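You operate a simulated robot arm through the tools that you are given. There is no shell and no other tool. Be economical: measure what you need, move in short steps, check, and stop when the job is done.

You are at the controls of a simulated two-armed robot. One attempt, no reset.

## Task
Open the filter bench drawer, take the label block marked "Fed" from the top of the cream bench and put it in the inside of the filter bench drawer and shut the drawer again. Shut the lower grey drawer. Push the bench cupboard door shut. Take the blue funnel from the top of the cream bench and leave it in the inside of the green flood tray. Take the teal frost cap and put it on top of the blue cover. Pick up the beaker from the top of the table with the card holders with one hand, pass it to the other hand and put it on the grey bench beside the small tub. The order is free. Set down upright: label block, beaker.

It is judged by the outcome, as a careful person would: the job done as asked, and still so three seconds after it is handed in. It fails if anything else is knocked over, pushed out of place, dropped, spilled or broken. A push-on lid holds only when it is set on centred and level and pressed home; a screw cap is set on level and turned clockwise until tight.

## Robot
Two 7-joint arms with two-finger parallel grippers on one trunk, on a base that drives. Base frame: it is fixed to the floor where the robot stands at the start and does not move with it; the origin is under the middle of the robot, x ahead of it, y to its left, z up. Lengths are in mm, angles in degrees, forces in N, time in s.
The left shoulder is at the start at [60, 189, 1003], the right one opposite. Places, roughly: beaker [-1000, -1000, 750]; bench cupboard door [-700, -2700, 500]; blue cover (21x18x6 cm) [600, -600, 500]; filter bench drawer [500, 100, 600]; funnel [-1500, -3250, 750]; grey bench beside the small tub (18x16 cm) [520, 940, 780]; inside of the filter bench drawer [600, 100, 600]; inside of the green flood tray [-1600, 1100, 800]; label block [-1250, -4000, 750]; lower grey drawer [-900, -4300, 500]; teal frost cap [-3250, -3750, 250]. Payload 3.43 kg a hand.
The tool frame of a hand sits at the grasp point between the pads (the TCP): z along the fingers, y along the line on which they close. The tips reach 30 mm beyond it. Largest opening 94 mm; finger width 28, thickness 10; the body of the gripper, 50 by 96 mm, starts 55 mm behind the TCP.
Orientation is that of the tool frame in the base frame, as [roll, pitch, yaw] about the fixed x, y, z axes, in that order (R = Rz(yaw) Ry(pitch) Rx(roll)). With the fingers straight down and closing along the base's y, the tool's x points along the base's -x, its y along +y and its z along -z.

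## Interface
- The arms move only by the tool move_arm. It takes "left_moves", "right_moves" or both (then of equal length, played together; a hand with none holds still); each is text: rows parted by semicolons, each of 7 numbers parted by spaces: the gripper command, from -1 (shut) to 1 (fully open), values between in proportion, then the shift along the base's x, y, z in mm, then the turn, a rotation vector about the base's x, y, z in degrees. In form: hand tx ty tz rx ry rz; .... A call has 1 to 20 rows; each row shifts and turns the commanded pose from where the row before left it. Each row takes 0.2 s and may step no farther than 50 mm and 8.6 degrees from the row before; otherwise, or with a gripper value out of range, the whole call is refused. Where a pose cannot be reached the arm comes as near as it can. A force on the tool above 40 N (or 10 N above the force at the start of the call, whichever is more), or a blocked arm, ends the call early, and 0.2 s more pass. Each finger travels about 153 mm/s and halts on what it meets, pressing with about 22 N; the grip force reading is that of the motor and also rises with nothing between the fingers. The clock runs only during rows and for 0.2 s after the last one: add rows that do not move to give the fingers time. It gives the time, the measured TCP pose, the force on the tool (base axes), the opening and the grip force at its end, in the units of the frame above (readings bear some noise), with the torque about the TCP (base axes, N m) and any sound that the robot's microphone picked up, and new pictures: "pictures" is both (left out), scene, wrist or none (wrist: the cameras of the hands that moved).
- Cameras (640 x 400 px; columns grow to the right, rows downward): "scene" is now at [-3.5, -5.8, 1531.1]; the picture's right is [-0.14, -0.99, 0.00], its down [-0.92, 0.13, -0.36] and it looks along [0.36, -0.05, -0.93] (base axes); focal length 252 px, centre (320, 200). "left" rides on the left gripper at [76, -14, -103] in its tool frame; the picture's right is [0.18, 0.98, 0.00], its down [-0.75, 0.14, -0.64] and it looks along [-0.63, 0.12, 0.77] (tool axes); focal length 243 px, centre (320, 200). "right" rides on the right gripper at [76, 14, -102] in its tool frame; the picture's right is [-0.18, 0.98, 0.00], its down [-0.75, -0.14, -0.64] and it looks along [-0.63, -0.12, 0.77] (tool axes); focal length 243 px, centre (320, 200). There is no depth. A picture from a camera that has moved, and an enlarged one, comes with that camera's place and axes in the base frame and with its lens.
- raise_lower(by): slides the trunk up (or, below 0, down) by that many mm; the arms and the scene camera ride with it, the base frame stays. It gives what a move gives, with no picture.
- base_move(legs): drives the robot by 1 to 6 legs, each [ahead, left, turn to the left] in mm, mm and degrees, along the robot's own axes; the way and the turn of a leg run together, so that a leg with both is an arc; at most 1500 mm and 180 degrees a leg. The arms and the cameras ride along, it lands a little off, and it stops where it bumps. It gives what a move gives, and a new picture of the scene camera.
- turn_head(pan, tilt): turns the head with the scene camera to pan (to the left, within 86 degrees either way) and tilt (down, from -29 to 69), counted from straight ahead of the robot. It gives what a move gives, and a new picture of the scene camera.
- inspect(camera, box): a new picture of the part [left, top, right, bottom] of that camera's present view, enlarged. No time passes.
- sign_off(): hands the job in; it is judged then, once.

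Go step by step. Nothing tells you exact positions but the pictures and the camera data: compare them with the known pose of the tool, close in by small moves and look again before you grip or let go. The budget is 196 turns and 260 pictures, counting those below and the enlarged ones. Unless the task says otherwise, let go and move clear before handing in.

The tools are called as a command line: name --argument value ..., lists and objects as JSON in quotes. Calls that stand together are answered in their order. move_arm: Moves the arms, as the interface text tells. Its arguments: {"type":"object","properties":{"left_moves":{"type":"string"},"right_moves":{"type":"string"},"pictures":{"type":"string","enum":["both","scene","wrist","none"]}},"required":[]} The other tools are called the same way: raise_lower (by) slides the trunk up or down; base_move (legs) drives the base; turn_head (pan, tilt) turns the head that bears the scene camera; inspect (camera, box) takes an enlarged picture of a part of a camera's view; sign_off () hands the job in.

At the start:

```text
time: 0.0
left_ee_pos: [413.3, 10.1, 854.2]
left_tool_rot: [-179.9, 0.1, 180.0]
left_contact_force: [-0.8, -0.1, 0.6]
left_moment: [0.03, -0.02, -0.02]
left_grip_width: 94.1
left_grasp_force: 0.1
right_ee_pos: [310.6, -272.9, 872.4]
right_tool_rot: [180.0, 0.0, 180.0]
right_contact_force: [0.3, 0.0, 1.0]
right_moment: [0.01, -0.03, -0.03]
right_grip_width: 94.0
right_grasp_force: 0.0
trunk travel left (down, up): [-675.0, 315.0]
robot x, y, heading: [-2.8, -1.5, 0.0]
head pan, tilt: [-8.0, 68.8]
```

scene: 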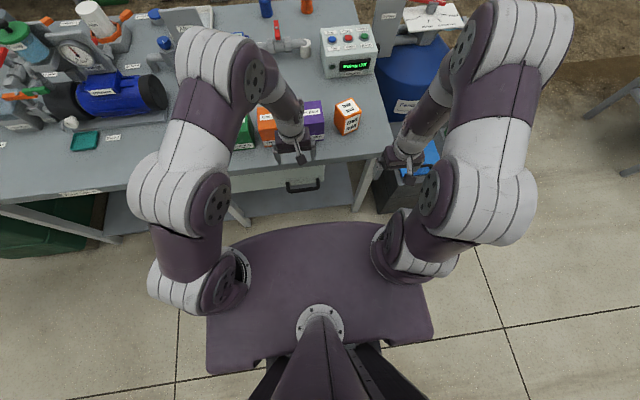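
right: 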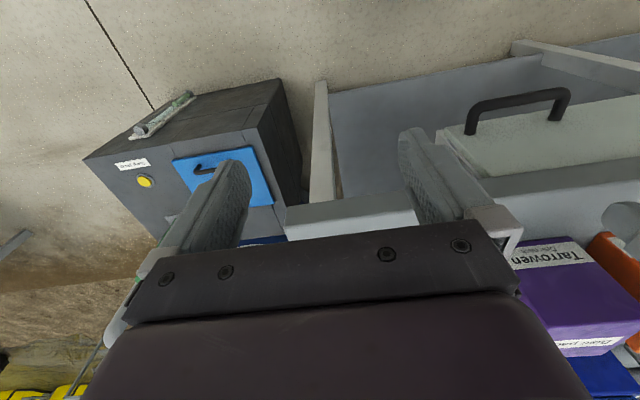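
left: 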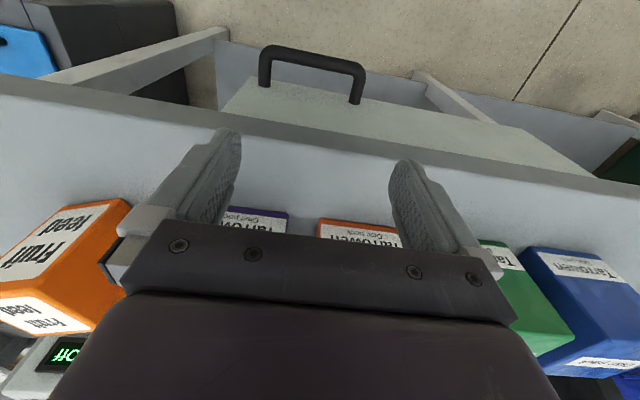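

The filter bench with its drawer handle is right in front of me. I look around first to get an overview of the room.

turn_head --pan 0 --tilt 35

turn_head --pan -80 --tilt 30

turn_head --pan 80 --tilt 30

```text
time: 1.0
left_ee_pos: [412.1, 10.8, 855.0]
left_tool_rot: [180.0, 0.0, 180.0]
left_contact_force: [-0.2, -0.2, -0.8]
left_moment: [0.01, 0.0, 0.05]
left_grip_width: 93.9
left_grasp_force: 0.1
right_ee_pos: [310.4, -272.8, 872.9]
right_tool_rot: [-179.9, 0.0, 180.0]
right_contact_force: [0.1, -0.5, 0.6]
right_moment: [0.0, 0.02, 0.0]
right_grip_width: 94.0
right_grasp_force: 0.1
trunk travel left (down, up): [-675.0, 315.0]
robot x, y, heading: [-1.3, 1.2, -0.2]
head pan, tilt: [0.0, 35.0]
camera scene: at [29.2, 1.9, 1574.7], right [0.0, -1.0, 0.0], down [-0.57, 0.0, -0.82], along [0.82, 0.0, -0.57], focal length 252 px, centre (320, 200)
```

scene: 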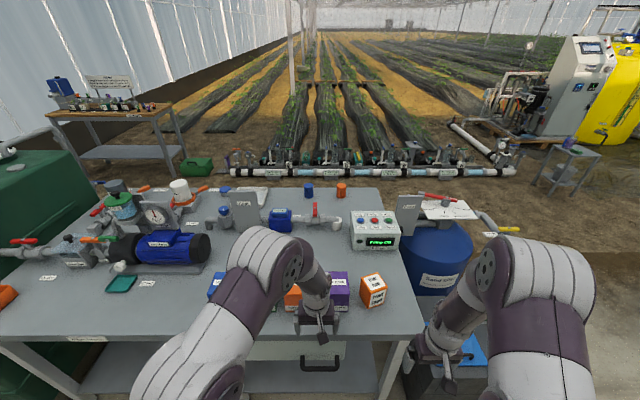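

```text
time: 2.5
left_ee_pos: [412.6, 8.8, 854.3]
left_tool_rot: [-179.9, 0.0, 180.0]
left_contact_force: [0.2, 0.0, -0.6]
left_moment: [-0.04, 0.02, 0.0]
left_grip_width: 93.8
left_grasp_force: 0.1
right_ee_pos: [310.5, -272.1, 873.3]
right_tool_rot: [-180.0, -0.1, -179.9]
right_contact_force: [0.6, -0.5, -0.7]
right_moment: [0.03, -0.02, -0.03]
right_grip_width: 94.0
right_grasp_force: 0.1
trunk travel left (down, up): [-675.0, 315.0]
robot x, y, heading: [0.7, 0.1, -0.3]
head pan, tilt: [-80.0, 30.0]
camera scene: at [-43.1, -87.1, 1582.6], right [-0.98, -0.17, 0.0], down [-0.09, 0.49, -0.87], along [0.15, -0.85, -0.5], focal length 252 px, centre (320, 200)
```

scene: 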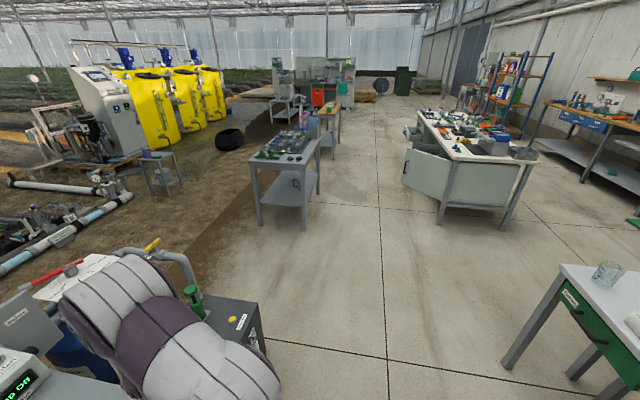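

```text
time: 5.0
left_ee_pos: [411.9, 9.1, 854.0]
left_tool_rot: [179.9, 0.0, 180.0]
left_contact_force: [-1.0, -1.0, 0.2]
left_moment: [-0.02, 0.02, 0.0]
left_grip_width: 94.0
left_grasp_force: 0.0
right_ee_pos: [309.6, -271.7, 873.3]
right_tool_rot: [-179.9, 0.0, -180.0]
right_contact_force: [0.5, 0.1, -0.2]
right_moment: [0.0, 0.0, -0.01]
right_grip_width: 94.1
right_grasp_force: 0.0
trunk travel left (down, up): [-675.0, 315.0]
robot x, y, heading: [0.7, -2.6, -0.1]
head pan, tilt: [80.0, 30.0]
camera scene: at [-43.1, 91.0, 1582.6], right [0.98, -0.17, 0.0], down [-0.09, -0.49, -0.87], along [0.15, 0.85, -0.5], focal length 252 px, centre (320, 200)
```

scene: 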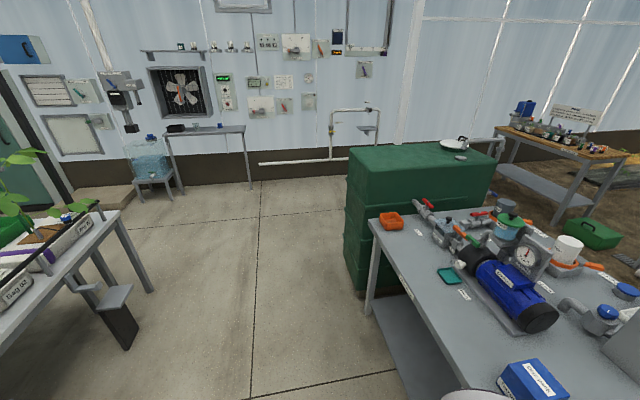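

Overview: filter bench ahead, beaker table behind right, cream bench further right and behind, flood-tray bench behind left. I look down at the drawer handle in front to measure it.

turn_head --pan 0 --tilt 60

inspect --camera "scene" --box '[200, 60, 440, 260]'

inspect --camera "left" --box '[160, 0, 480, 200]'

```text
time: 6.5
left_ee_pos: [412.7, 9.7, 855.1]
left_tool_rot: [180.0, 0.0, 180.0]
left_contact_force: [0.1, 0.5, -0.5]
left_moment: [-0.01, 0.0, 0.02]
left_grip_width: 94.1
left_grasp_force: 0.0
right_ee_pos: [310.6, -271.3, 873.2]
right_tool_rot: [180.0, 0.0, -180.0]
right_contact_force: [1.0, 0.2, 0.4]
right_moment: [0.0, 0.01, -0.01]
right_grip_width: 94.1
right_grasp_force: 0.0
trunk travel left (down, up): [-675.0, 315.0]
robot x, y, heading: [1.3, 0.2, 0.1]
head pan, tilt: [0.0, 60.0]
camera scene: at [7.8, 2.0, 1540.5], right [0.0, -1.0, 0.0], down [-0.87, 0.0, -0.5], along [0.5, 0.0, -0.87], focal length 252 px, centre (320, 200)
```

scene: 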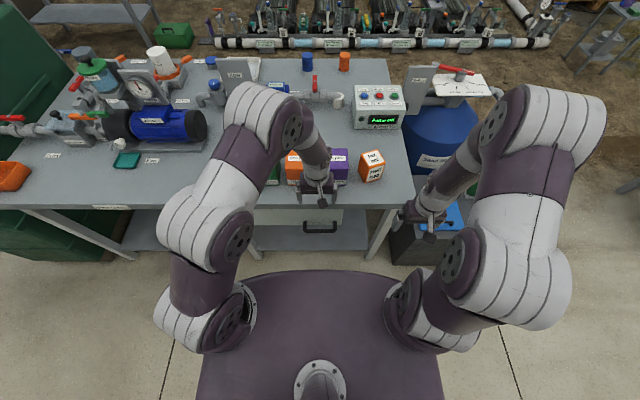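

```text
2.00 times, centred on (320, 160) of scene
camera zoom: at [7.8, 2.0, 1540.5], right [0.0, -1.0, 0.0], down [-0.87, 0.0, -0.5], along [0.5, 0.0, -0.87], focal length 504 px, centre (320, 280)
```

zoom: 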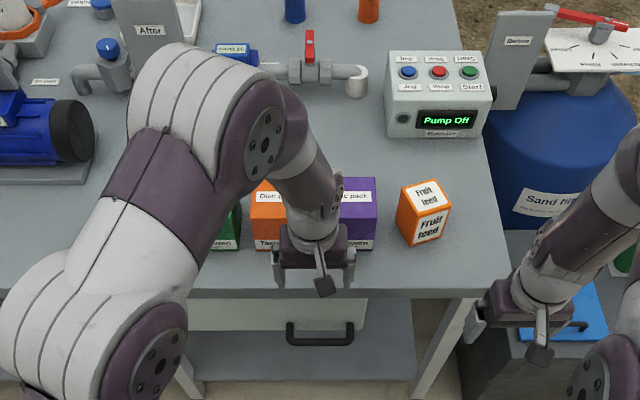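

```text
2.00 times, centred on (320, 100) of left
camera zoom: at [336.2, -4.0, 956.1], right [-0.18, 0.98, 0.0], down [0.75, 0.14, 0.64], along [0.63, 0.12, -0.77], focal length 485 px, centre (320, 400)
```

zoom: 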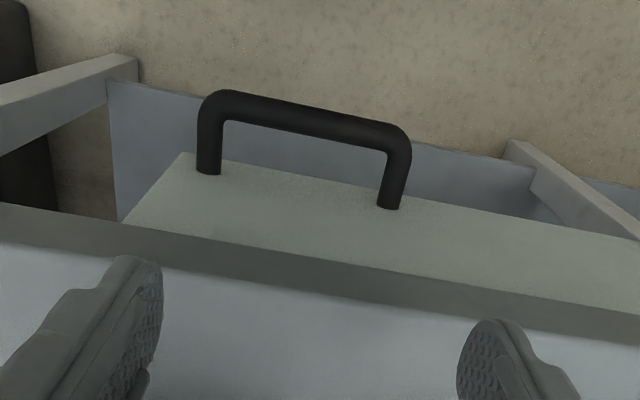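

The drawer handle bar is at about [388, 0, 658], roughly 125 mm wide. I back off and turn the left hand to point forward, closing vertically.

base_move --legs '[[-300, 0, 0]]'

move_arm --left_moves "1 0 0 0 4.95 -4.95 -4.95;1 0 0 0 4.95 -4.95 -4.95;1 0 0 0 4.95 -4.95 -4.95;1 0 0 0 4.95 -4.95 -4.95;1 0 0 0 4.95 -4.95 -4.95;1 0 0 0 4.95 -4.95 -4.95;1 0 0 0 4.95 -4.95 -4.95;1 0 0 0 4.95 -4.95 -4.95;1 0 0 0 4.95 -4.95 -4.95;1 0 0 0 4.95 -4.95 -4.95;1 0 0 0 4.95 -4.95 -4.95;1 0 0 0 4.95 -4.95 -4.95;1 0 0 0 4.95 -4.95 -4.95;1 0 0 0 4.93 -4.93 -4.93"

raise_lower --by -195

inspect --camera "left" --box '[0, 0, 640, 400]'

```text
time: 8.6
left_ee_pos: [111.7, 10.2, 854.6]
left_tool_rot: [180.0, 0.1, -180.0]
left_contact_force: [-0.1, 1.5, 0.2]
left_moment: [0.01, 0.01, 0.01]
left_grip_width: 94.1
left_grasp_force: 0.0
right_ee_pos: [9.3, -272.1, 873.6]
right_tool_rot: [180.0, 0.0, -179.9]
right_contact_force: [-0.3, -1.3, 0.2]
right_moment: [-0.02, -0.02, 0.04]
right_grip_width: 93.9
right_grasp_force: 0.0
trunk travel left (down, up): [-675.0, 315.0]
robot x, y, heading: [-302.1, 4.9, 0.1]
head pan, tilt: [0.0, 60.0]
camera scene: at [-293.9, 1.9, 1540.5], right [0.0, -1.0, 0.0], down [-0.87, 0.0, -0.5], along [0.5, 0.0, -0.87], focal length 252 px, centre (320, 200)
```

scene: 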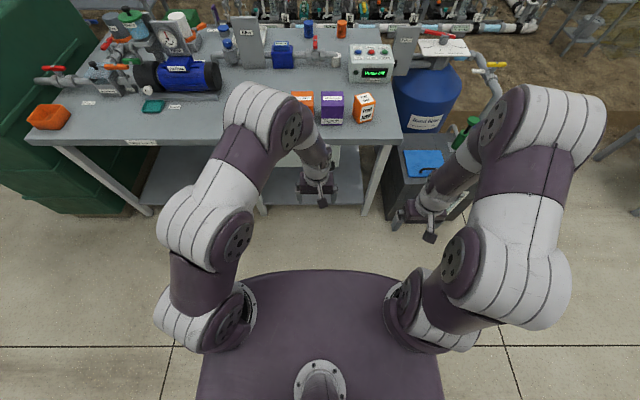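

```text
time: 11.6
left_ee_pos: [210.3, 40.8, 946.8]
left_tool_rot: [105.6, 9.3, 100.8]
left_contact_force: [-0.5, -0.3, 0.6]
left_moment: [0.01, 0.01, -0.02]
left_grip_width: 94.2
left_grasp_force: 0.1
left hand out of reach, approached as far as the arm can: row 9, 10, 11, 12, 13, 14
right_ee_pos: [9.2, -271.4, 873.3]
right_tool_rot: [-179.9, -0.1, -180.0]
right_contact_force: [0.2, -0.9, -0.1]
right_moment: [-0.01, 0.0, -0.02]
right_grip_width: 94.1
right_grasp_force: 0.0
trunk travel left (down, up): [-675.0, 315.0]
robot x, y, heading: [-302.1, 1.1, -0.1]
head pan, tilt: [0.0, 60.0]
camera scene: at [-294.1, 3.7, 1540.5], right [0.0, -1.0, 0.0], down [-0.87, 0.0, -0.5], along [0.5, 0.0, -0.87], focal length 252 px, centre (320, 200)
camera left: at [94.1, 99.0, 947.4], right [0.19, 0.38, 0.9], down [-0.44, -0.79, 0.43], along [0.88, -0.48, 0.01], focal length 243 px, centre (320, 200)
```

scene: 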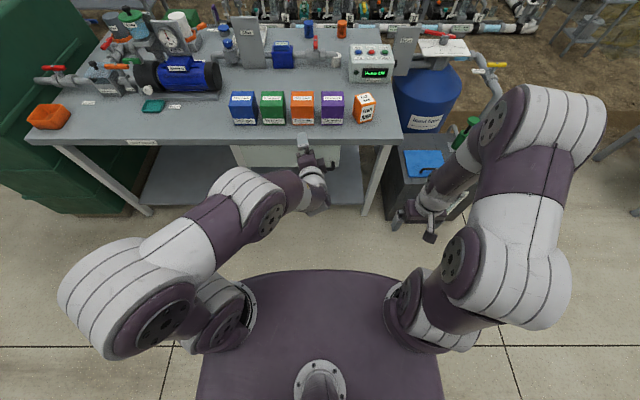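
left: 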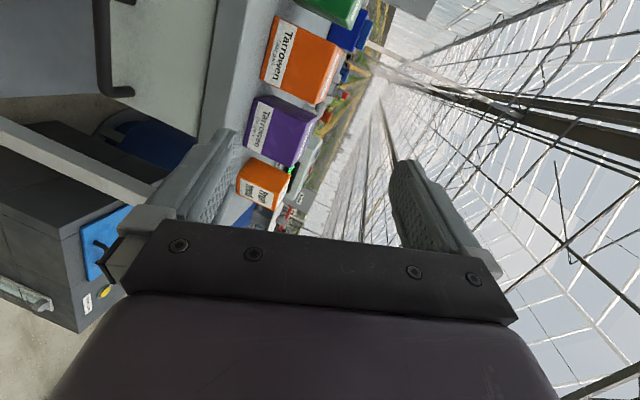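

```text
time: 13.7
left_ee_pos: [210.4, 40.6, 752.2]
left_tool_rot: [105.5, 9.4, 100.9]
left_contact_force: [-0.3, -0.7, 0.2]
left_moment: [0.0, 0.01, 0.0]
left_grip_width: 94.0
left_grasp_force: 0.0
right_ee_pos: [9.0, -272.0, 678.2]
right_tool_rot: [180.0, -0.1, -180.0]
right_contact_force: [0.2, -0.5, 0.8]
right_moment: [-0.01, -0.01, 0.0]
right_grip_width: 94.1
right_grasp_force: 0.2
trunk travel left (down, up): [-480.0, 510.0]
robot x, y, heading: [-302.8, -3.8, -0.3]
head pan, tilt: [0.0, 60.0]
```

```text
1.00 times, centred on (320, 200) of left (not enlarged: the box is as wide or as high as the picture)
camera zoom: at [94.2, 97.7, 752.3], right [0.2, 0.38, 0.9], down [-0.44, -0.79, 0.43], along [0.88, -0.48, 0.01], focal length 243 px, centre (320, 200)
```

zoom: 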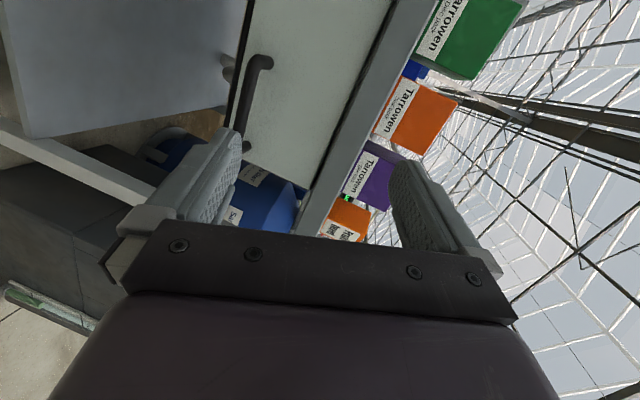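

The forward pose was out of reach so close to the body. I move the hand ahead a bit and look at where it settles.

move_arm --left_moves "1 40 0 0 0 0 0;1 30 0 0 0 0 0;1 0 0 0 0 0 0" --pictures "none"

```text
time: 14.5
left_ee_pos: [280.9, 38.9, 749.5]
left_tool_rot: [105.5, 9.3, 100.9]
left_contact_force: [-1.1, -0.1, 0.0]
left_moment: [0.03, 0.0, -0.03]
left_grip_width: 93.9
left_grasp_force: 0.2
right_ee_pos: [9.1, -272.4, 677.5]
right_tool_rot: [-179.9, 0.0, 180.0]
right_contact_force: [0.1, -0.3, -0.6]
right_moment: [-0.03, 0.01, 0.02]
right_grip_width: 94.1
right_grasp_force: 0.0
trunk travel left (down, up): [-480.0, 510.0]
robot x, y, heading: [-298.8, 2.1, 0.1]
head pan, tilt: [0.0, 60.0]
```

Moves continue from the measured pose. I level the hand and bring it to handle height.

move_arm --left_moves "1 0 -13 -30 3.58 -4.83 -3.23;1 0 -13 -31 3.58 -4.83 -3.23;1 0 -12 -31 3.58 -4.83 -3.23;1 0 0 0 0 0 0"

```text
time: 15.5
left_ee_pos: [312.8, 0.5, 676.4]
left_tool_rot: [91.2, -0.1, 89.4]
left_contact_force: [-0.7, 0.0, -0.4]
left_moment: [0.02, 0.01, -0.04]
left_grip_width: 94.2
left_grasp_force: 0.0
left hand out of reach, approached as far as the arm can: row 2, 3
right_ee_pos: [10.5, -271.9, 678.0]
right_tool_rot: [180.0, 0.0, -179.9]
right_contact_force: [0.1, -0.2, -0.1]
right_moment: [-0.04, 0.01, 0.01]
right_grip_width: 94.2
right_grasp_force: 0.0
trunk travel left (down, up): [-480.0, 510.0]
robot x, y, heading: [-302.5, -2.0, 0.1]
head pan, tilt: [0.0, 60.0]
camera scene: at [-293.5, 1.9, 1345.5], right [0.0, -1.0, 0.0], down [-0.87, 0.0, -0.5], along [0.5, 0.0, -0.87], focal length 252 px, centre (320, 200)
camera left: at [209.4, 78.2, 663.9], right [0.02, 0.18, 0.98], down [-0.65, -0.75, 0.15], along [0.76, -0.64, 0.1], focal length 243 px, centre (320, 200)
```

scene: 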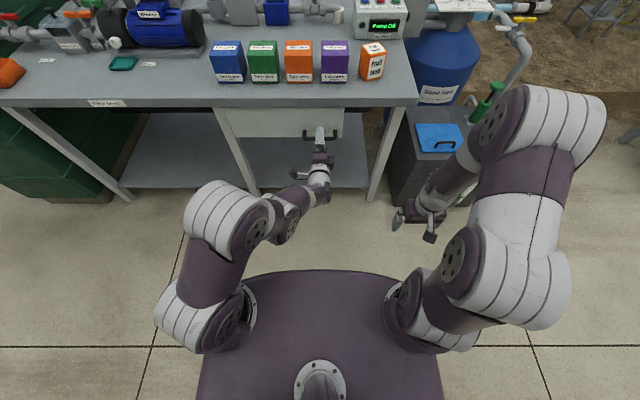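
left: 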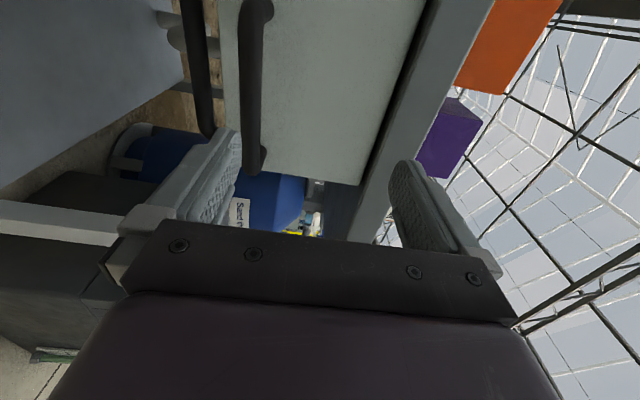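

The scene and wrist views disagree a little on the handle height. I zoom in.

inspect --camera "scene" --box '[260, 95, 380, 170]'

inspect --camera "left" --box '[160, 0, 400, 150]'

```text
5.33 times, centred on (320, 132) of scene
camera zoom: at [-293.5, 1.9, 1345.5], right [0.0, -1.0, 0.0], down [-0.87, 0.0, -0.5], along [0.5, 0.0, -0.87], focal length 1344 px, centre (320, 560)
```

zoom: 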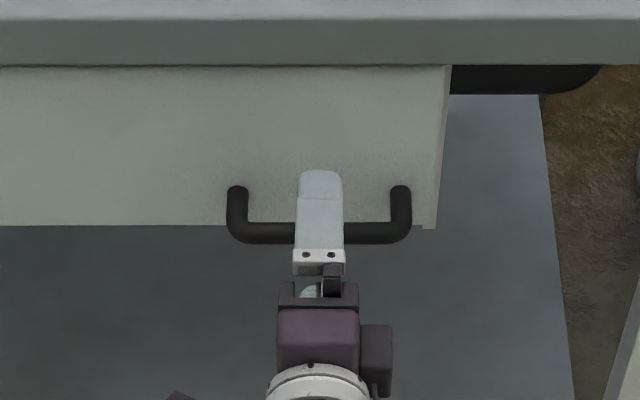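

```text
2.67 times, centred on (280, 75) of left
camera zoom: at [209.4, 78.2, 663.9], right [0.02, 0.18, 0.98], down [-0.65, -0.75, 0.15], along [0.76, -0.64, 0.1], focal length 647 px, centre (427, 533)
```

zoom: 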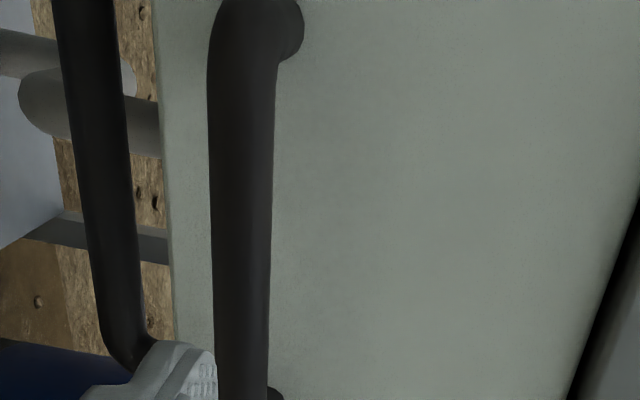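

Refined: bar at about [410, 0, 609], with 43 mm standoff. I lower the trunk, then approach.

raise_lower --by -67

move_arm --left_moves "1 30 0 0 -1.2 0 0.6;1 20 0 0 0 0 0;1 0 0 0 0 0 0"

inspect --camera "scene" --box '[260, 65, 380, 140]'

```text
time: 16.6
left_ee_pos: [311.9, -0.1, 610.2]
left_tool_rot: [91.2, 0.0, 89.3]
left_contact_force: [-0.3, 1.0, 0.3]
left_moment: [0.01, 0.01, -0.01]
left_grip_width: 94.2
left_grasp_force: 0.0
right_ee_pos: [8.9, -271.5, 610.9]
right_tool_rot: [-180.0, -0.1, -180.0]
right_contact_force: [-0.1, 0.3, 0.2]
right_moment: [-0.01, 0.02, -0.03]
right_grip_width: 94.2
right_grasp_force: 0.1
trunk travel left (down, up): [-413.0, 577.0]
robot x, y, heading: [-303.8, -0.2, 0.1]
head pan, tilt: [0.0, 60.0]
```

```text
time: 17.4
left_ee_pos: [362.5, -0.6, 609.2]
left_tool_rot: [91.3, 1.2, 90.0]
left_contact_force: [-0.6, -0.2, -0.5]
left_moment: [-0.04, -0.02, 0.01]
left_grip_width: 94.2
left_grasp_force: 0.1
right_ee_pos: [8.5, -271.7, 611.3]
right_tool_rot: [-179.9, -0.1, -180.0]
right_contact_force: [0.1, 0.7, 0.4]
right_moment: [0.03, -0.02, -0.01]
right_grip_width: 94.0
right_grasp_force: 0.0
trunk travel left (down, up): [-413.0, 577.0]
robot x, y, heading: [-304.4, 1.0, -0.0]
head pan, tilt: [0.0, 60.0]
camera scene: at [-293.4, 2.0, 1278.5], right [0.0, -1.0, 0.0], down [-0.87, 0.0, -0.5], along [0.5, 0.0, -0.87], focal length 252 px, centre (320, 200)
camera left: at [258.8, 76.1, 595.5], right [0.02, 0.2, 0.98], down [-0.64, -0.75, 0.17], along [0.77, -0.63, 0.11], focal length 243 px, centre (320, 200)
```

scene: 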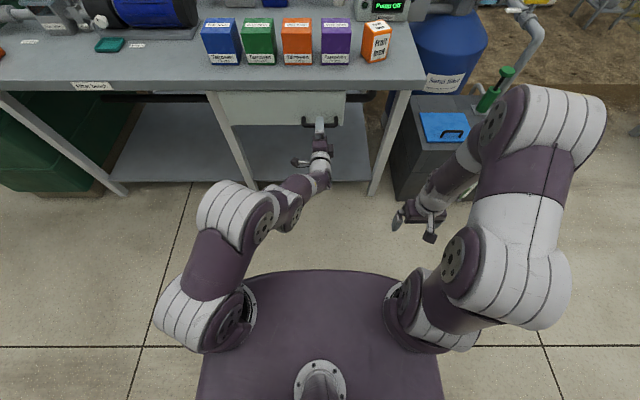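
left: 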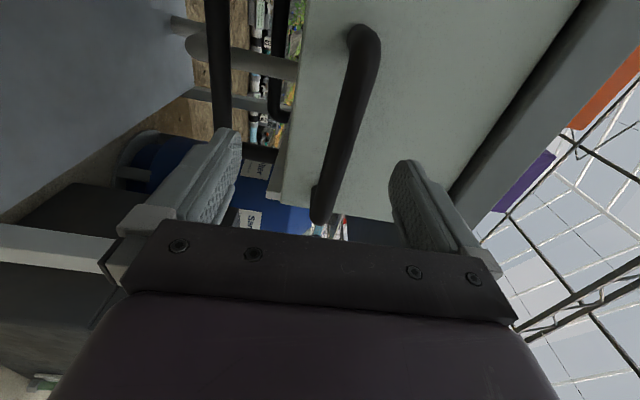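

```text
5.33 times, centred on (320, 102) of scene
camera zoom: at [-293.4, 2.0, 1278.5], right [0.0, -1.0, 0.0], down [-0.87, 0.0, -0.5], along [0.5, 0.0, -0.87], focal length 1344 px, centre (320, 720)
```

zoom: 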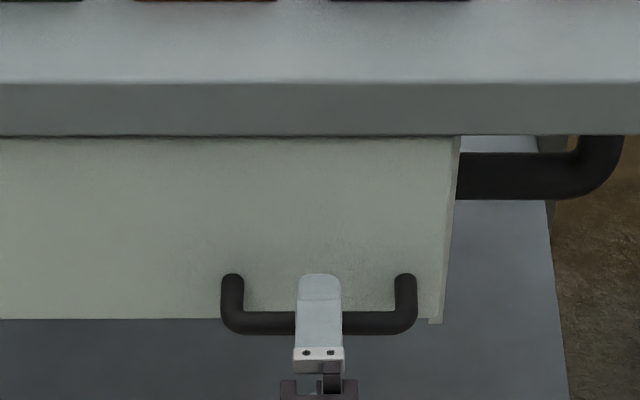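

The bar sits between the fingers. I go forward and close on it.

move_arm --left_moves "1 20 0 8 0 0 0;1 23 0 0 0 0 0;-1 0 0 0 0 0 0;-1 0 0 0 0 0 0;-1 0 0 0 0 0 0;-1 0 0 0 0 0 0" --pictures "wrist"

```text
time: 18.8
left_ee_pos: [404.7, 1.2, 620.1]
left_tool_rot: [91.0, 1.2, 90.0]
left_contact_force: [-7.0, 2.7, 11.4]
left_moment: [1.05, 0.07, -0.12]
left_grip_width: 20.3
left_grasp_force: 45.1
right_ee_pos: [7.9, -271.0, 612.6]
right_tool_rot: [-179.9, 0.2, 180.0]
right_contact_force: [0.0, -0.5, 0.1]
right_moment: [-0.01, -0.05, 0.02]
right_grip_width: 93.7
right_grasp_force: 0.1
trunk travel left (down, up): [-413.0, 577.0]
robot x, y, heading: [-299.9, -1.5, -0.2]
head pan, tilt: [0.0, 60.0]
camera left: at [301.7, 76.3, 605.2], right [0.02, 0.2, 0.98], down [-0.64, -0.75, 0.17], along [0.77, -0.63, 0.12], focal length 243 px, centre (320, 200)
```

left: 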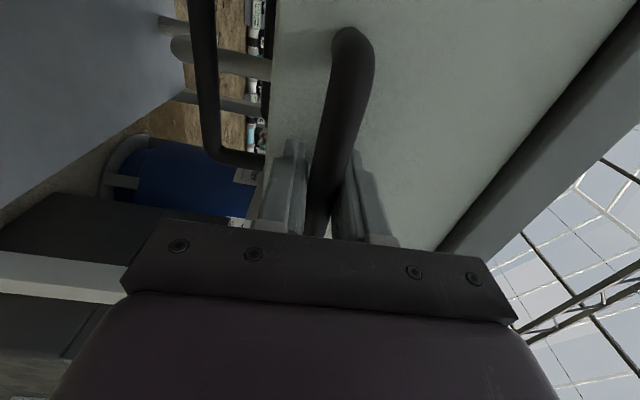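

Gripped. I pull the drawer open by driving back.

base_move --legs '[[-240, 0, 0]]'

```text
time: 20.5
left_ee_pos: [167.6, -1.1, 619.5]
left_tool_rot: [91.1, 1.3, 89.8]
left_contact_force: [-0.1, 8.4, 15.6]
left_moment: [1.01, 0.23, -0.16]
left_grip_width: 20.2
left_grasp_force: 45.0
right_ee_pos: [-230.5, -272.4, 612.2]
right_tool_rot: [179.9, 0.1, 179.9]
right_contact_force: [0.2, 0.0, 0.6]
right_moment: [0.02, 0.03, 0.01]
right_grip_width: 93.9
right_grasp_force: 0.1
trunk travel left (down, up): [-413.0, 577.0]
robot x, y, heading: [-538.0, 0.9, -0.2]
head pan, tilt: [0.0, 60.0]
camera scene: at [-533.0, 2.8, 1278.5], right [0.0, -1.0, 0.0], down [-0.86, 0.0, -0.5], along [0.5, 0.0, -0.86], focal length 252 px, centre (320, 200)
```

scene: 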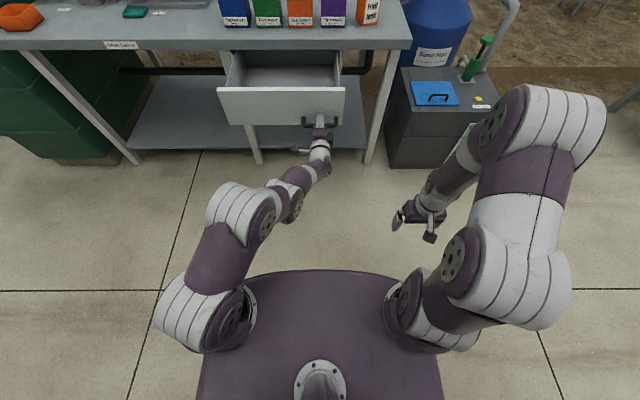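

The drawer is open about 240 mm. I let go, back off, and look toward the beaker table.

move_arm --left_moves "1 0 0 0 0 0 0;1 0 0 0 0 0 0;1 -50 0 0 0 0 0;1 0 0 0 0 0 0" --pictures "none"

base_move --legs '[[-100, 0, 0]]'

turn_head --pan -86 --tilt 35

```text
time: 21.5
left_ee_pos: [119.3, -1.6, 617.1]
left_tool_rot: [91.3, 1.2, 90.0]
left_contact_force: [-1.0, -0.4, -0.4]
left_moment: [0.02, -0.03, 0.0]
left_grip_width: 93.8
left_grasp_force: 0.0
right_ee_pos: [-227.6, -271.3, 612.6]
right_tool_rot: [179.9, 0.0, 180.0]
right_contact_force: [1.1, -0.5, 0.2]
right_moment: [-0.03, -0.01, -0.01]
right_grip_width: 93.7
right_grasp_force: 0.1
trunk travel left (down, up): [-413.0, 577.0]
robot x, y, heading: [-540.9, 0.6, 0.1]
head pan, tilt: [0.0, 60.0]
```

```text
time: 22.7
left_ee_pos: [18.3, -0.7, 619.1]
left_tool_rot: [91.0, 1.3, 89.8]
left_contact_force: [-0.2, 0.3, -0.3]
left_moment: [0.0, 0.0, 0.0]
left_grip_width: 94.1
left_grasp_force: 0.0
right_ee_pos: [-331.1, -272.3, 611.8]
right_tool_rot: [180.0, 0.1, 179.9]
right_contact_force: [-0.6, -0.4, 0.0]
right_moment: [0.0, 0.0, -0.01]
right_grip_width: 94.3
right_grasp_force: 0.2
trunk travel left (down, up): [-413.0, 577.0]
robot x, y, heading: [-641.2, 1.7, 0.1]
head pan, tilt: [0.0, 60.0]
camera scene: at [-633.4, 2.4, 1278.5], right [0.0, -1.0, 0.0], down [-0.87, 0.0, -0.5], along [0.5, 0.0, -0.87], focal length 252 px, centre (320, 200)
```

scene: 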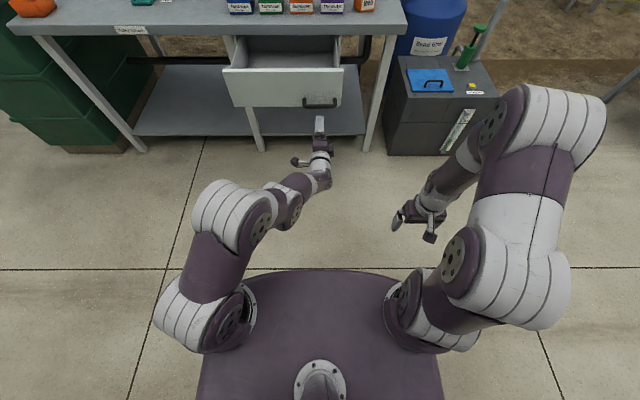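

```text
time: 24.3
left_ee_pos: [18.6, -0.5, 617.7]
left_tool_rot: [91.2, 1.2, 89.9]
left_contact_force: [-0.2, 0.0, -0.6]
left_moment: [0.06, -0.03, 0.01]
left_grip_width: 94.3
left_grasp_force: 0.0
right_ee_pos: [-329.5, -271.7, 611.4]
right_tool_rot: [180.0, 0.0, 179.9]
right_contact_force: [-0.8, -0.6, -0.3]
right_moment: [-0.01, 0.02, -0.02]
right_grip_width: 94.4
right_grasp_force: 0.0
trunk travel left (down, up): [-413.0, 577.0]
robot x, y, heading: [-637.9, -0.9, -0.1]
head pan, tilt: [-85.9, 35.0]
camera scene: at [-692.6, -85.4, 1312.7], right [-1.0, -0.07, 0.0], down [-0.04, 0.57, -0.82], along [0.06, -0.82, -0.57], focal length 252 px, centre (320, 200)
```

scene: 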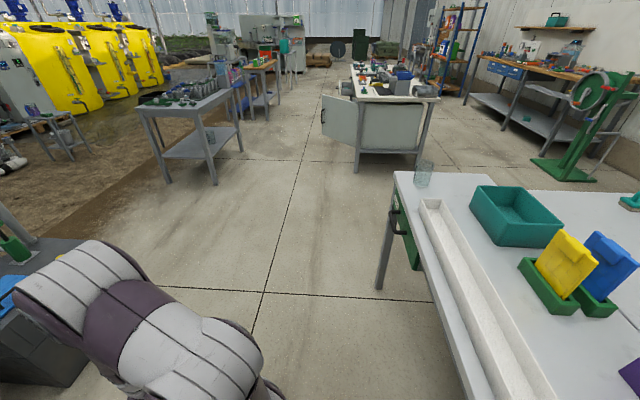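

The beaker stands near the far corner of the grey table at about [-1063, -1024]. I raise the trunk, drive round to face the table's +x side, and turn.

raise_lower --by 310

turn_head --pan 0 --tilt 45

base_move --legs '[[0, -1020, 0], [330, 0, 0], [0, 0, -180]]'

```text
time: 27.4
left_ee_pos: [19.1, -1.6, 928.0]
left_tool_rot: [91.2, 1.3, 89.9]
left_contact_force: [0.7, -0.3, 0.4]
left_moment: [0.0, 0.0, -0.03]
left_grip_width: 93.6
left_grasp_force: 0.0
right_ee_pos: [-329.9, -272.4, 920.8]
right_tool_rot: [180.0, 0.0, 179.9]
right_contact_force: [1.0, -0.6, -0.5]
right_moment: [-0.03, 0.02, 0.01]
right_grip_width: 94.3
right_grasp_force: 0.1
trunk travel left (down, up): [-723.0, 267.0]
robot x, y, heading: [-641.9, 4.2, 0.4]
head pan, tilt: [-85.9, 35.0]
```

```text
time: 28.9
left_ee_pos: [17.9, -0.3, 928.4]
left_tool_rot: [91.2, 1.1, 89.9]
left_contact_force: [1.0, -0.6, -0.5]
left_moment: [-0.01, -0.04, 0.01]
left_grip_width: 93.9
left_grasp_force: 0.1
right_ee_pos: [-329.8, -272.6, 921.5]
right_tool_rot: [-179.9, 0.0, 180.0]
right_contact_force: [-0.2, 0.5, -0.4]
right_moment: [0.01, 0.01, 0.03]
right_grip_width: 93.8
right_grasp_force: 0.1
trunk travel left (down, up): [-723.0, 267.0]
robot x, y, heading: [-638.7, 2.6, -0.3]
head pan, tilt: [0.0, 45.0]
camera scene: at [-617.4, 2.2, 1608.0], right [0.0, -1.0, 0.0], down [-0.71, 0.0, -0.71], along [0.71, 0.0, -0.71], focal length 252 px, centre (320, 200)
```

scene: 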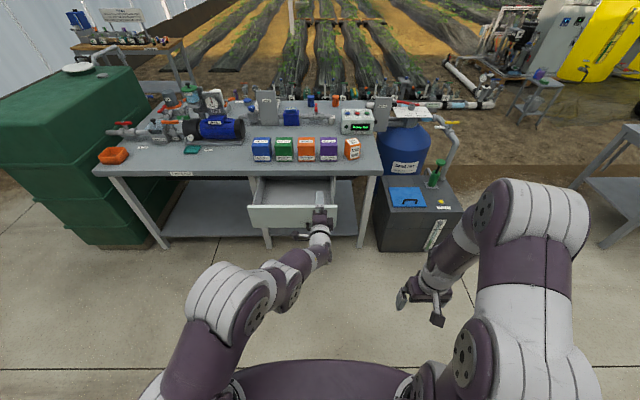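

```text
time: 43.3
left_ee_pos: [-964.6, -1008.5, 928.2]
left_tool_rot: [91.1, 1.2, -90.0]
left_contact_force: [-0.2, 0.2, -1.0]
left_moment: [-0.01, 0.0, 0.01]
left_grip_width: 93.9
left_grasp_force: 0.0
right_ee_pos: [-616.1, -737.5, 921.1]
right_tool_rot: [179.9, 0.0, -0.1]
right_contact_force: [-1.2, 0.3, 0.1]
right_moment: [0.03, -0.02, 0.0]
right_grip_width: 94.1
right_grasp_force: 0.0
trunk travel left (down, up): [-723.0, 267.0]
robot x, y, heading: [-304.6, -1009.0, 179.8]
head pan, tilt: [0.0, 45.0]
camera scene: at [-326.8, -1007.6, 1607.9], right [0.0, 1.0, 0.0], down [0.71, 0.0, -0.71], along [-0.71, 0.0, -0.71], focal length 252 px, centre (320, 200)
```

scene: 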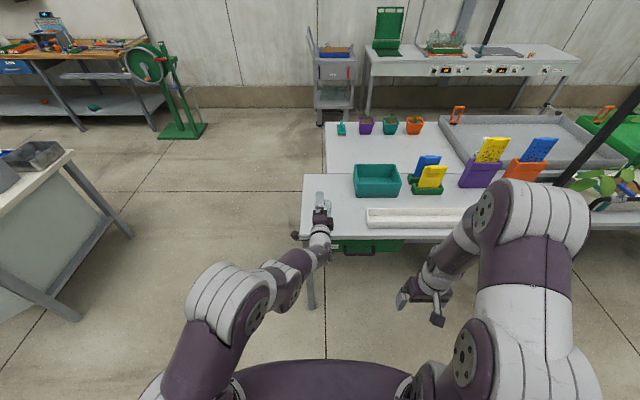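

The table and beaker are right ahead of the left hand. I roll the left hand so it closes sideways (camera up) and look.

move_arm --left_moves "1 0 0 0 -8.2 0 0;1 0 0 0 -8.2 0 0;1 0 0 0 -8.2 0 0;1 0 0 0 -8.2 0 0;1 0 0 0 -8.2 0 0;1 0 0 0 -8.2 0 0;1 0 0 0 -8.2 0 0;1 0 0 0 -8.2 0 0;1 0 0 0 -8.2 0 0;1 0 0 0 -8.2 0 0;1 0 0 0 -8.2 0 0;1 0 0 0 0 0 0"

inspect --camera "scene" --box '[260, 150, 420, 250]'

```text
time: 45.9
left_ee_pos: [-964.5, -1008.2, 927.8]
left_tool_rot: [94.1, -89.1, -92.9]
left_contact_force: [0.0, 0.1, 0.7]
left_moment: [0.01, 0.03, 0.0]
left_grip_width: 94.0
left_grasp_force: 0.2
right_ee_pos: [-617.0, -737.6, 920.9]
right_tool_rot: [179.9, 0.0, -0.1]
right_contact_force: [-0.3, -0.8, -0.5]
right_moment: [0.0, -0.02, 0.01]
right_grip_width: 93.8
right_grasp_force: 0.1
trunk travel left (down, up): [-723.0, 267.0]
robot x, y, heading: [-306.0, -1009.2, 180.1]
head pan, tilt: [0.0, 45.0]
camera scene: at [-326.8, -1007.6, 1607.9], right [0.0, 1.0, 0.0], down [0.71, 0.0, -0.71], along [-0.71, 0.0, -0.71], focal length 252 px, centre (320, 200)
camera left: at [-862.1, -1020.8, 1003.2], right [-0.02, 0.98, 0.2], down [0.64, 0.17, -0.75], along [-0.77, 0.11, -0.63], focal length 243 px, centre (320, 200)
```

scene: 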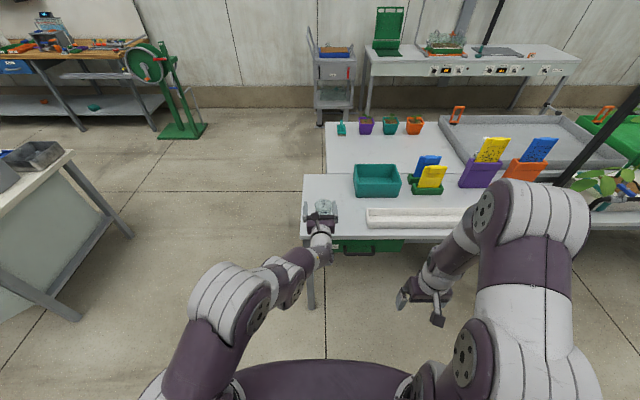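
left: 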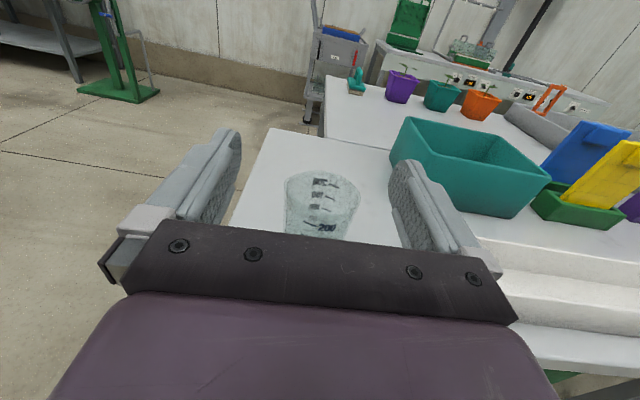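

```text
4.00 times, centred on (340, 200) of scene
camera zoom: at [-326.8, -1007.6, 1607.9], right [0.0, 1.0, 0.0], down [0.71, 0.0, -0.71], along [-0.71, 0.0, -0.71], focal length 1008 px, centre (240, 200)
```

zoom: 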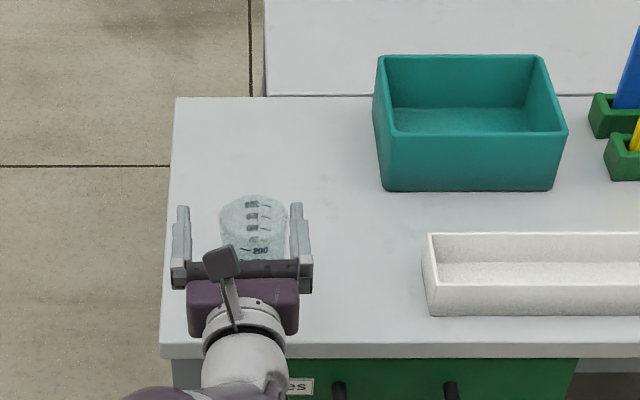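

The beaker's rim is at about [-1055, -994, 860]. I lower the trunk, align the left hand in y, and check.

raise_lower --by -130

move_arm --left_moves "1 0 14 -3 0 -0.9 0;1 0 0 0 0 0 0"

inspect --camera "scene" --box '[260, 110, 420, 210]'

```text
time: 47.5
left_ee_pos: [-964.3, -1007.8, 798.7]
left_tool_rot: [92.8, -89.0, -91.7]
left_contact_force: [0.1, 0.2, -0.2]
left_moment: [-0.02, 0.0, 0.04]
left_grip_width: 94.0
left_grasp_force: 0.0
right_ee_pos: [-616.1, -736.8, 792.0]
right_tool_rot: [179.9, 0.0, -0.2]
right_contact_force: [0.8, -0.8, 0.4]
right_moment: [-0.01, 0.01, 0.0]
right_grip_width: 93.9
right_grasp_force: 0.0
trunk travel left (down, up): [-593.0, 397.0]
robot x, y, heading: [-304.7, -1012.0, 180.0]
head pan, tilt: [0.0, 45.0]
```

```text
time: 48.1
left_ee_pos: [-964.1, -994.9, 795.0]
left_tool_rot: [130.2, -88.7, -128.9]
left_contact_force: [-0.4, -1.1, 5.1]
left_moment: [-0.32, 0.01, -0.11]
left_grip_width: 94.1
left_grasp_force: 0.1
right_ee_pos: [-615.7, -738.3, 790.2]
right_tool_rot: [179.9, 0.0, -0.2]
right_contact_force: [-1.0, -0.3, 0.0]
right_moment: [0.02, 0.0, 0.0]
right_grip_width: 94.0
right_grasp_force: 0.0
trunk travel left (down, up): [-593.0, 397.0]
robot x, y, heading: [-305.2, -1006.9, 179.8]
head pan, tilt: [0.0, 45.0]
camera scene: at [-326.2, -1007.9, 1478.1], right [0.0, 1.0, 0.0], down [0.71, 0.0, -0.71], along [-0.71, 0.0, -0.71], focal length 252 px, centre (320, 200)
camera left: at [-862.9, -1007.0, 872.7], right [-0.02, 0.98, 0.2], down [0.65, 0.17, -0.74], along [-0.76, 0.11, -0.64], focal length 243 px, centre (320, 200)
```

scene: 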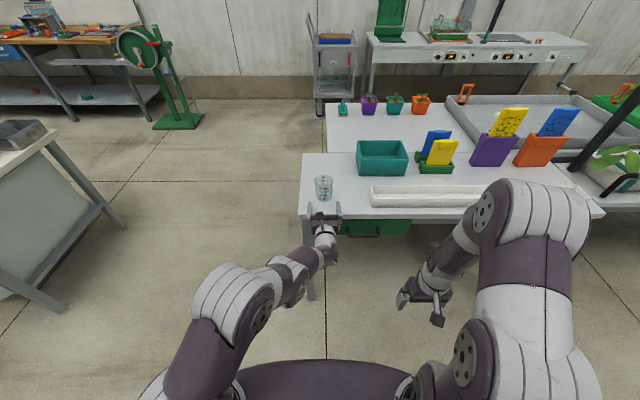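
left: 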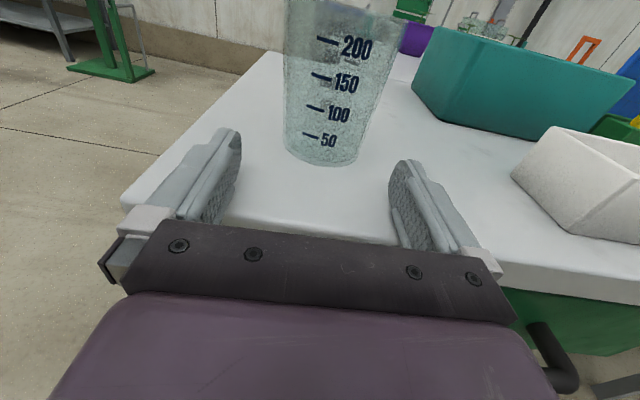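

```text
4.00 times, centred on (340, 160) of scene
camera zoom: at [-326.2, -1007.9, 1478.1], right [0.0, 1.0, 0.0], down [0.71, 0.0, -0.71], along [-0.71, 0.0, -0.71], focal length 1008 px, centre (240, 360)
```

zoom: 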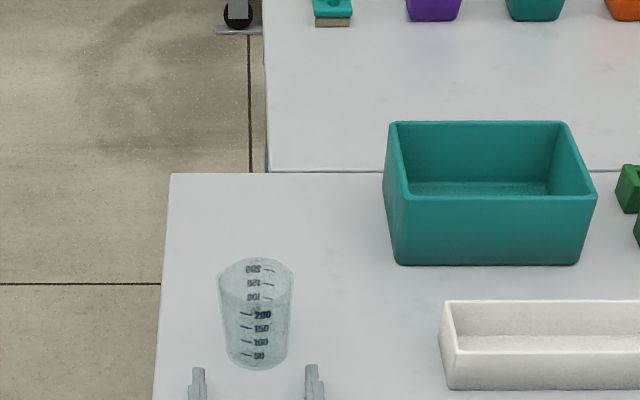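

The table seems to be at z≈770, and a 5 N upward force hints at a light touch. I lift slightly, then advance onto the beaker.

move_arm --left_moves "1 0 2 10 0 0 0;1 0 0 0 0 0 0;1 -30 0 0 0 0 0;1 -30 0 0 0 0 0;1 0 0 0 0 0 0"

```text
time: 49.2
left_ee_pos: [-1010.1, -993.2, 805.1]
left_tool_rot: [146.3, -88.7, -145.6]
left_contact_force: [61.4, -7.4, 31.5]
left_moment: [0.27, -3.44, -1.54]
left_grip_width: 94.0
left_grasp_force: 0.0
right_ee_pos: [-606.9, -739.4, 796.6]
right_tool_rot: [-179.9, 0.6, -0.1]
right_contact_force: [-0.8, 0.0, 0.1]
right_moment: [0.02, 0.0, 0.0]
right_grip_width: 94.1
right_grasp_force: 0.1
trunk travel left (down, up): [-593.0, 397.0]
robot x, y, heading: [-307.0, -1008.9, 180.0]
head pan, tilt: [0.0, 45.0]
stopped in row 5 (left hand): the force on the tool passed its limit at 85 N (the readings are from after the stop); the commanded pose is now the measured one
camera scene: at [-309.7, -1010.7, 1478.8], right [0.0, 1.0, 0.0], down [0.7, 0.0, -0.71], along [-0.71, 0.0, -0.7], focal length 252 px, centre (320, 200)
camera left: at [-909.3, -1005.2, 882.8], right [-0.02, 0.98, 0.2], down [0.65, 0.16, -0.74], along [-0.76, 0.12, -0.64], focal length 243 px, centre (320, 200)
```

scene: 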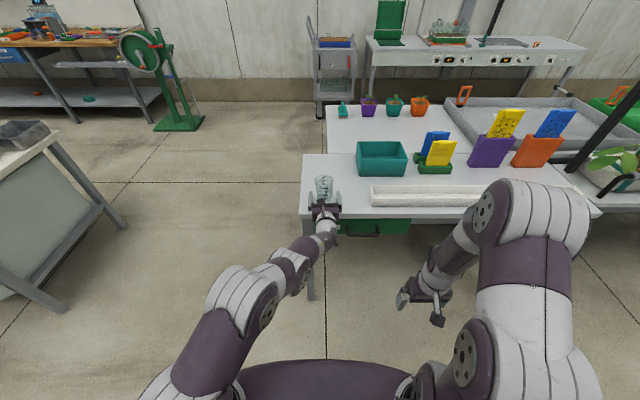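
left: 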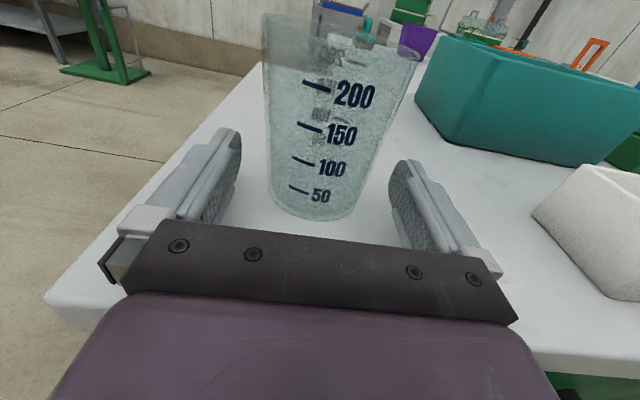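

The gripper body met the table edge; the table top must be near z≈780. I back off, lift, and pitch the hand 25° downward so it clears the edge.

move_arm --left_moves "1 40 0 5 0 0 0;1 10 0 20 0 0 0;1 0 0 10 0 -8.4 0;1 0 0 0 0 -8.4 0;1 0 0 0 0 -8.4 0;1 0 0 0 0 0 0"

inspect --camera "scene" --box '[260, 140, 420, 240]'

```text
time: 50.6
left_ee_pos: [-968.2, -992.4, 831.9]
left_tool_rot: [179.8, -62.9, -178.7]
left_contact_force: [-0.5, 0.6, -0.4]
left_moment: [-0.02, 0.0, -0.03]
left_grip_width: 94.1
left_grasp_force: 0.0
right_ee_pos: [-615.9, -737.5, 791.7]
right_tool_rot: [-180.0, 0.0, -0.1]
right_contact_force: [0.8, -0.1, 0.6]
right_moment: [-0.02, 0.0, 0.01]
right_grip_width: 94.0
right_grasp_force: 0.0
trunk travel left (down, up): [-593.0, 397.0]
robot x, y, heading: [-304.6, -1010.1, 180.3]
head pan, tilt: [0.0, 45.0]
camera scene: at [-325.0, -1007.7, 1478.0], right [0.0, 1.0, 0.0], down [0.71, 0.0, -0.71], along [-0.71, 0.0, -0.71], focal length 252 px, centre (320, 200)
camera left: at [-912.1, -1004.5, 944.7], right [-0.1, 0.98, 0.17], down [0.91, 0.16, -0.38], along [-0.4, 0.11, -0.91], focal length 243 px, centre (320, 200)
```

scene: 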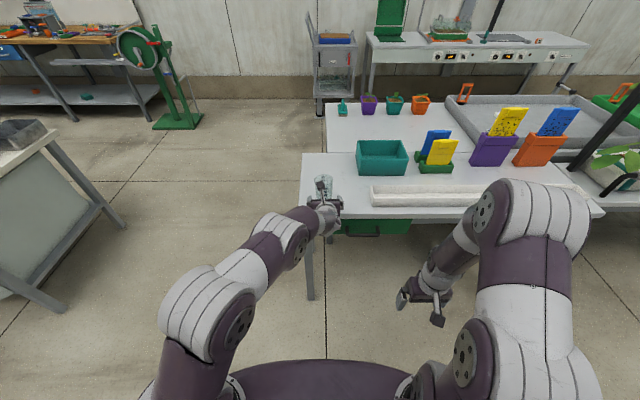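
left: 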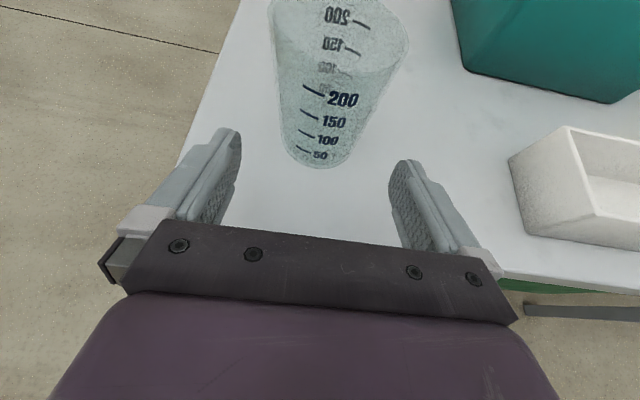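

```text
4.00 times, centred on (340, 190) of scene
camera zoom: at [-325.0, -1007.7, 1478.0], right [0.0, 1.0, 0.0], down [0.71, 0.0, -0.71], along [-0.71, 0.0, -0.71], focal length 1008 px, centre (240, 240)
```

zoom: 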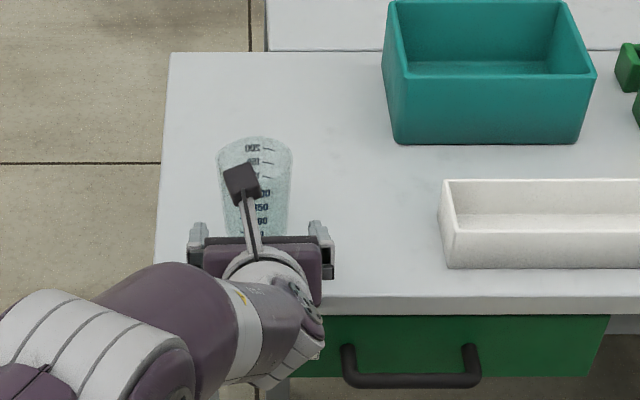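

Aligned. I advance onto the beaker at a lower height, then close.

move_arm --left_moves "1 -25 0 -8 0 0 0;1 -25 0 -8 0 0 0;1 -23 0 -2 0 0 0;1 0 0 0 0 0 0" --pictures "wrist"

```text
time: 51.6
left_ee_pos: [-1041.5, -990.8, 812.7]
left_tool_rot: [179.7, -63.0, -178.7]
left_contact_force: [1.2, -0.1, -0.4]
left_moment: [-0.03, -0.02, 0.03]
left_grip_width: 94.0
left_grasp_force: 0.0
right_ee_pos: [-614.2, -737.4, 792.0]
right_tool_rot: [-180.0, 0.0, -0.2]
right_contact_force: [0.2, 0.9, -0.7]
right_moment: [-0.02, 0.01, -0.01]
right_grip_width: 93.8
right_grasp_force: 0.0
trunk travel left (down, up): [-593.0, 397.0]
robot x, y, heading: [-306.6, -1009.9, 179.9]
head pan, tilt: [0.0, 45.0]
camera left: at [-985.6, -1004.6, 926.8], right [-0.1, 0.98, 0.17], down [0.91, 0.16, -0.38], along [-0.4, 0.11, -0.91], focal length 243 px, centre (320, 200)
```

left: 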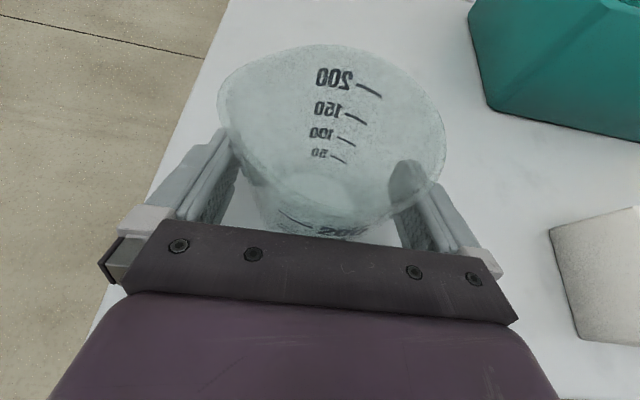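

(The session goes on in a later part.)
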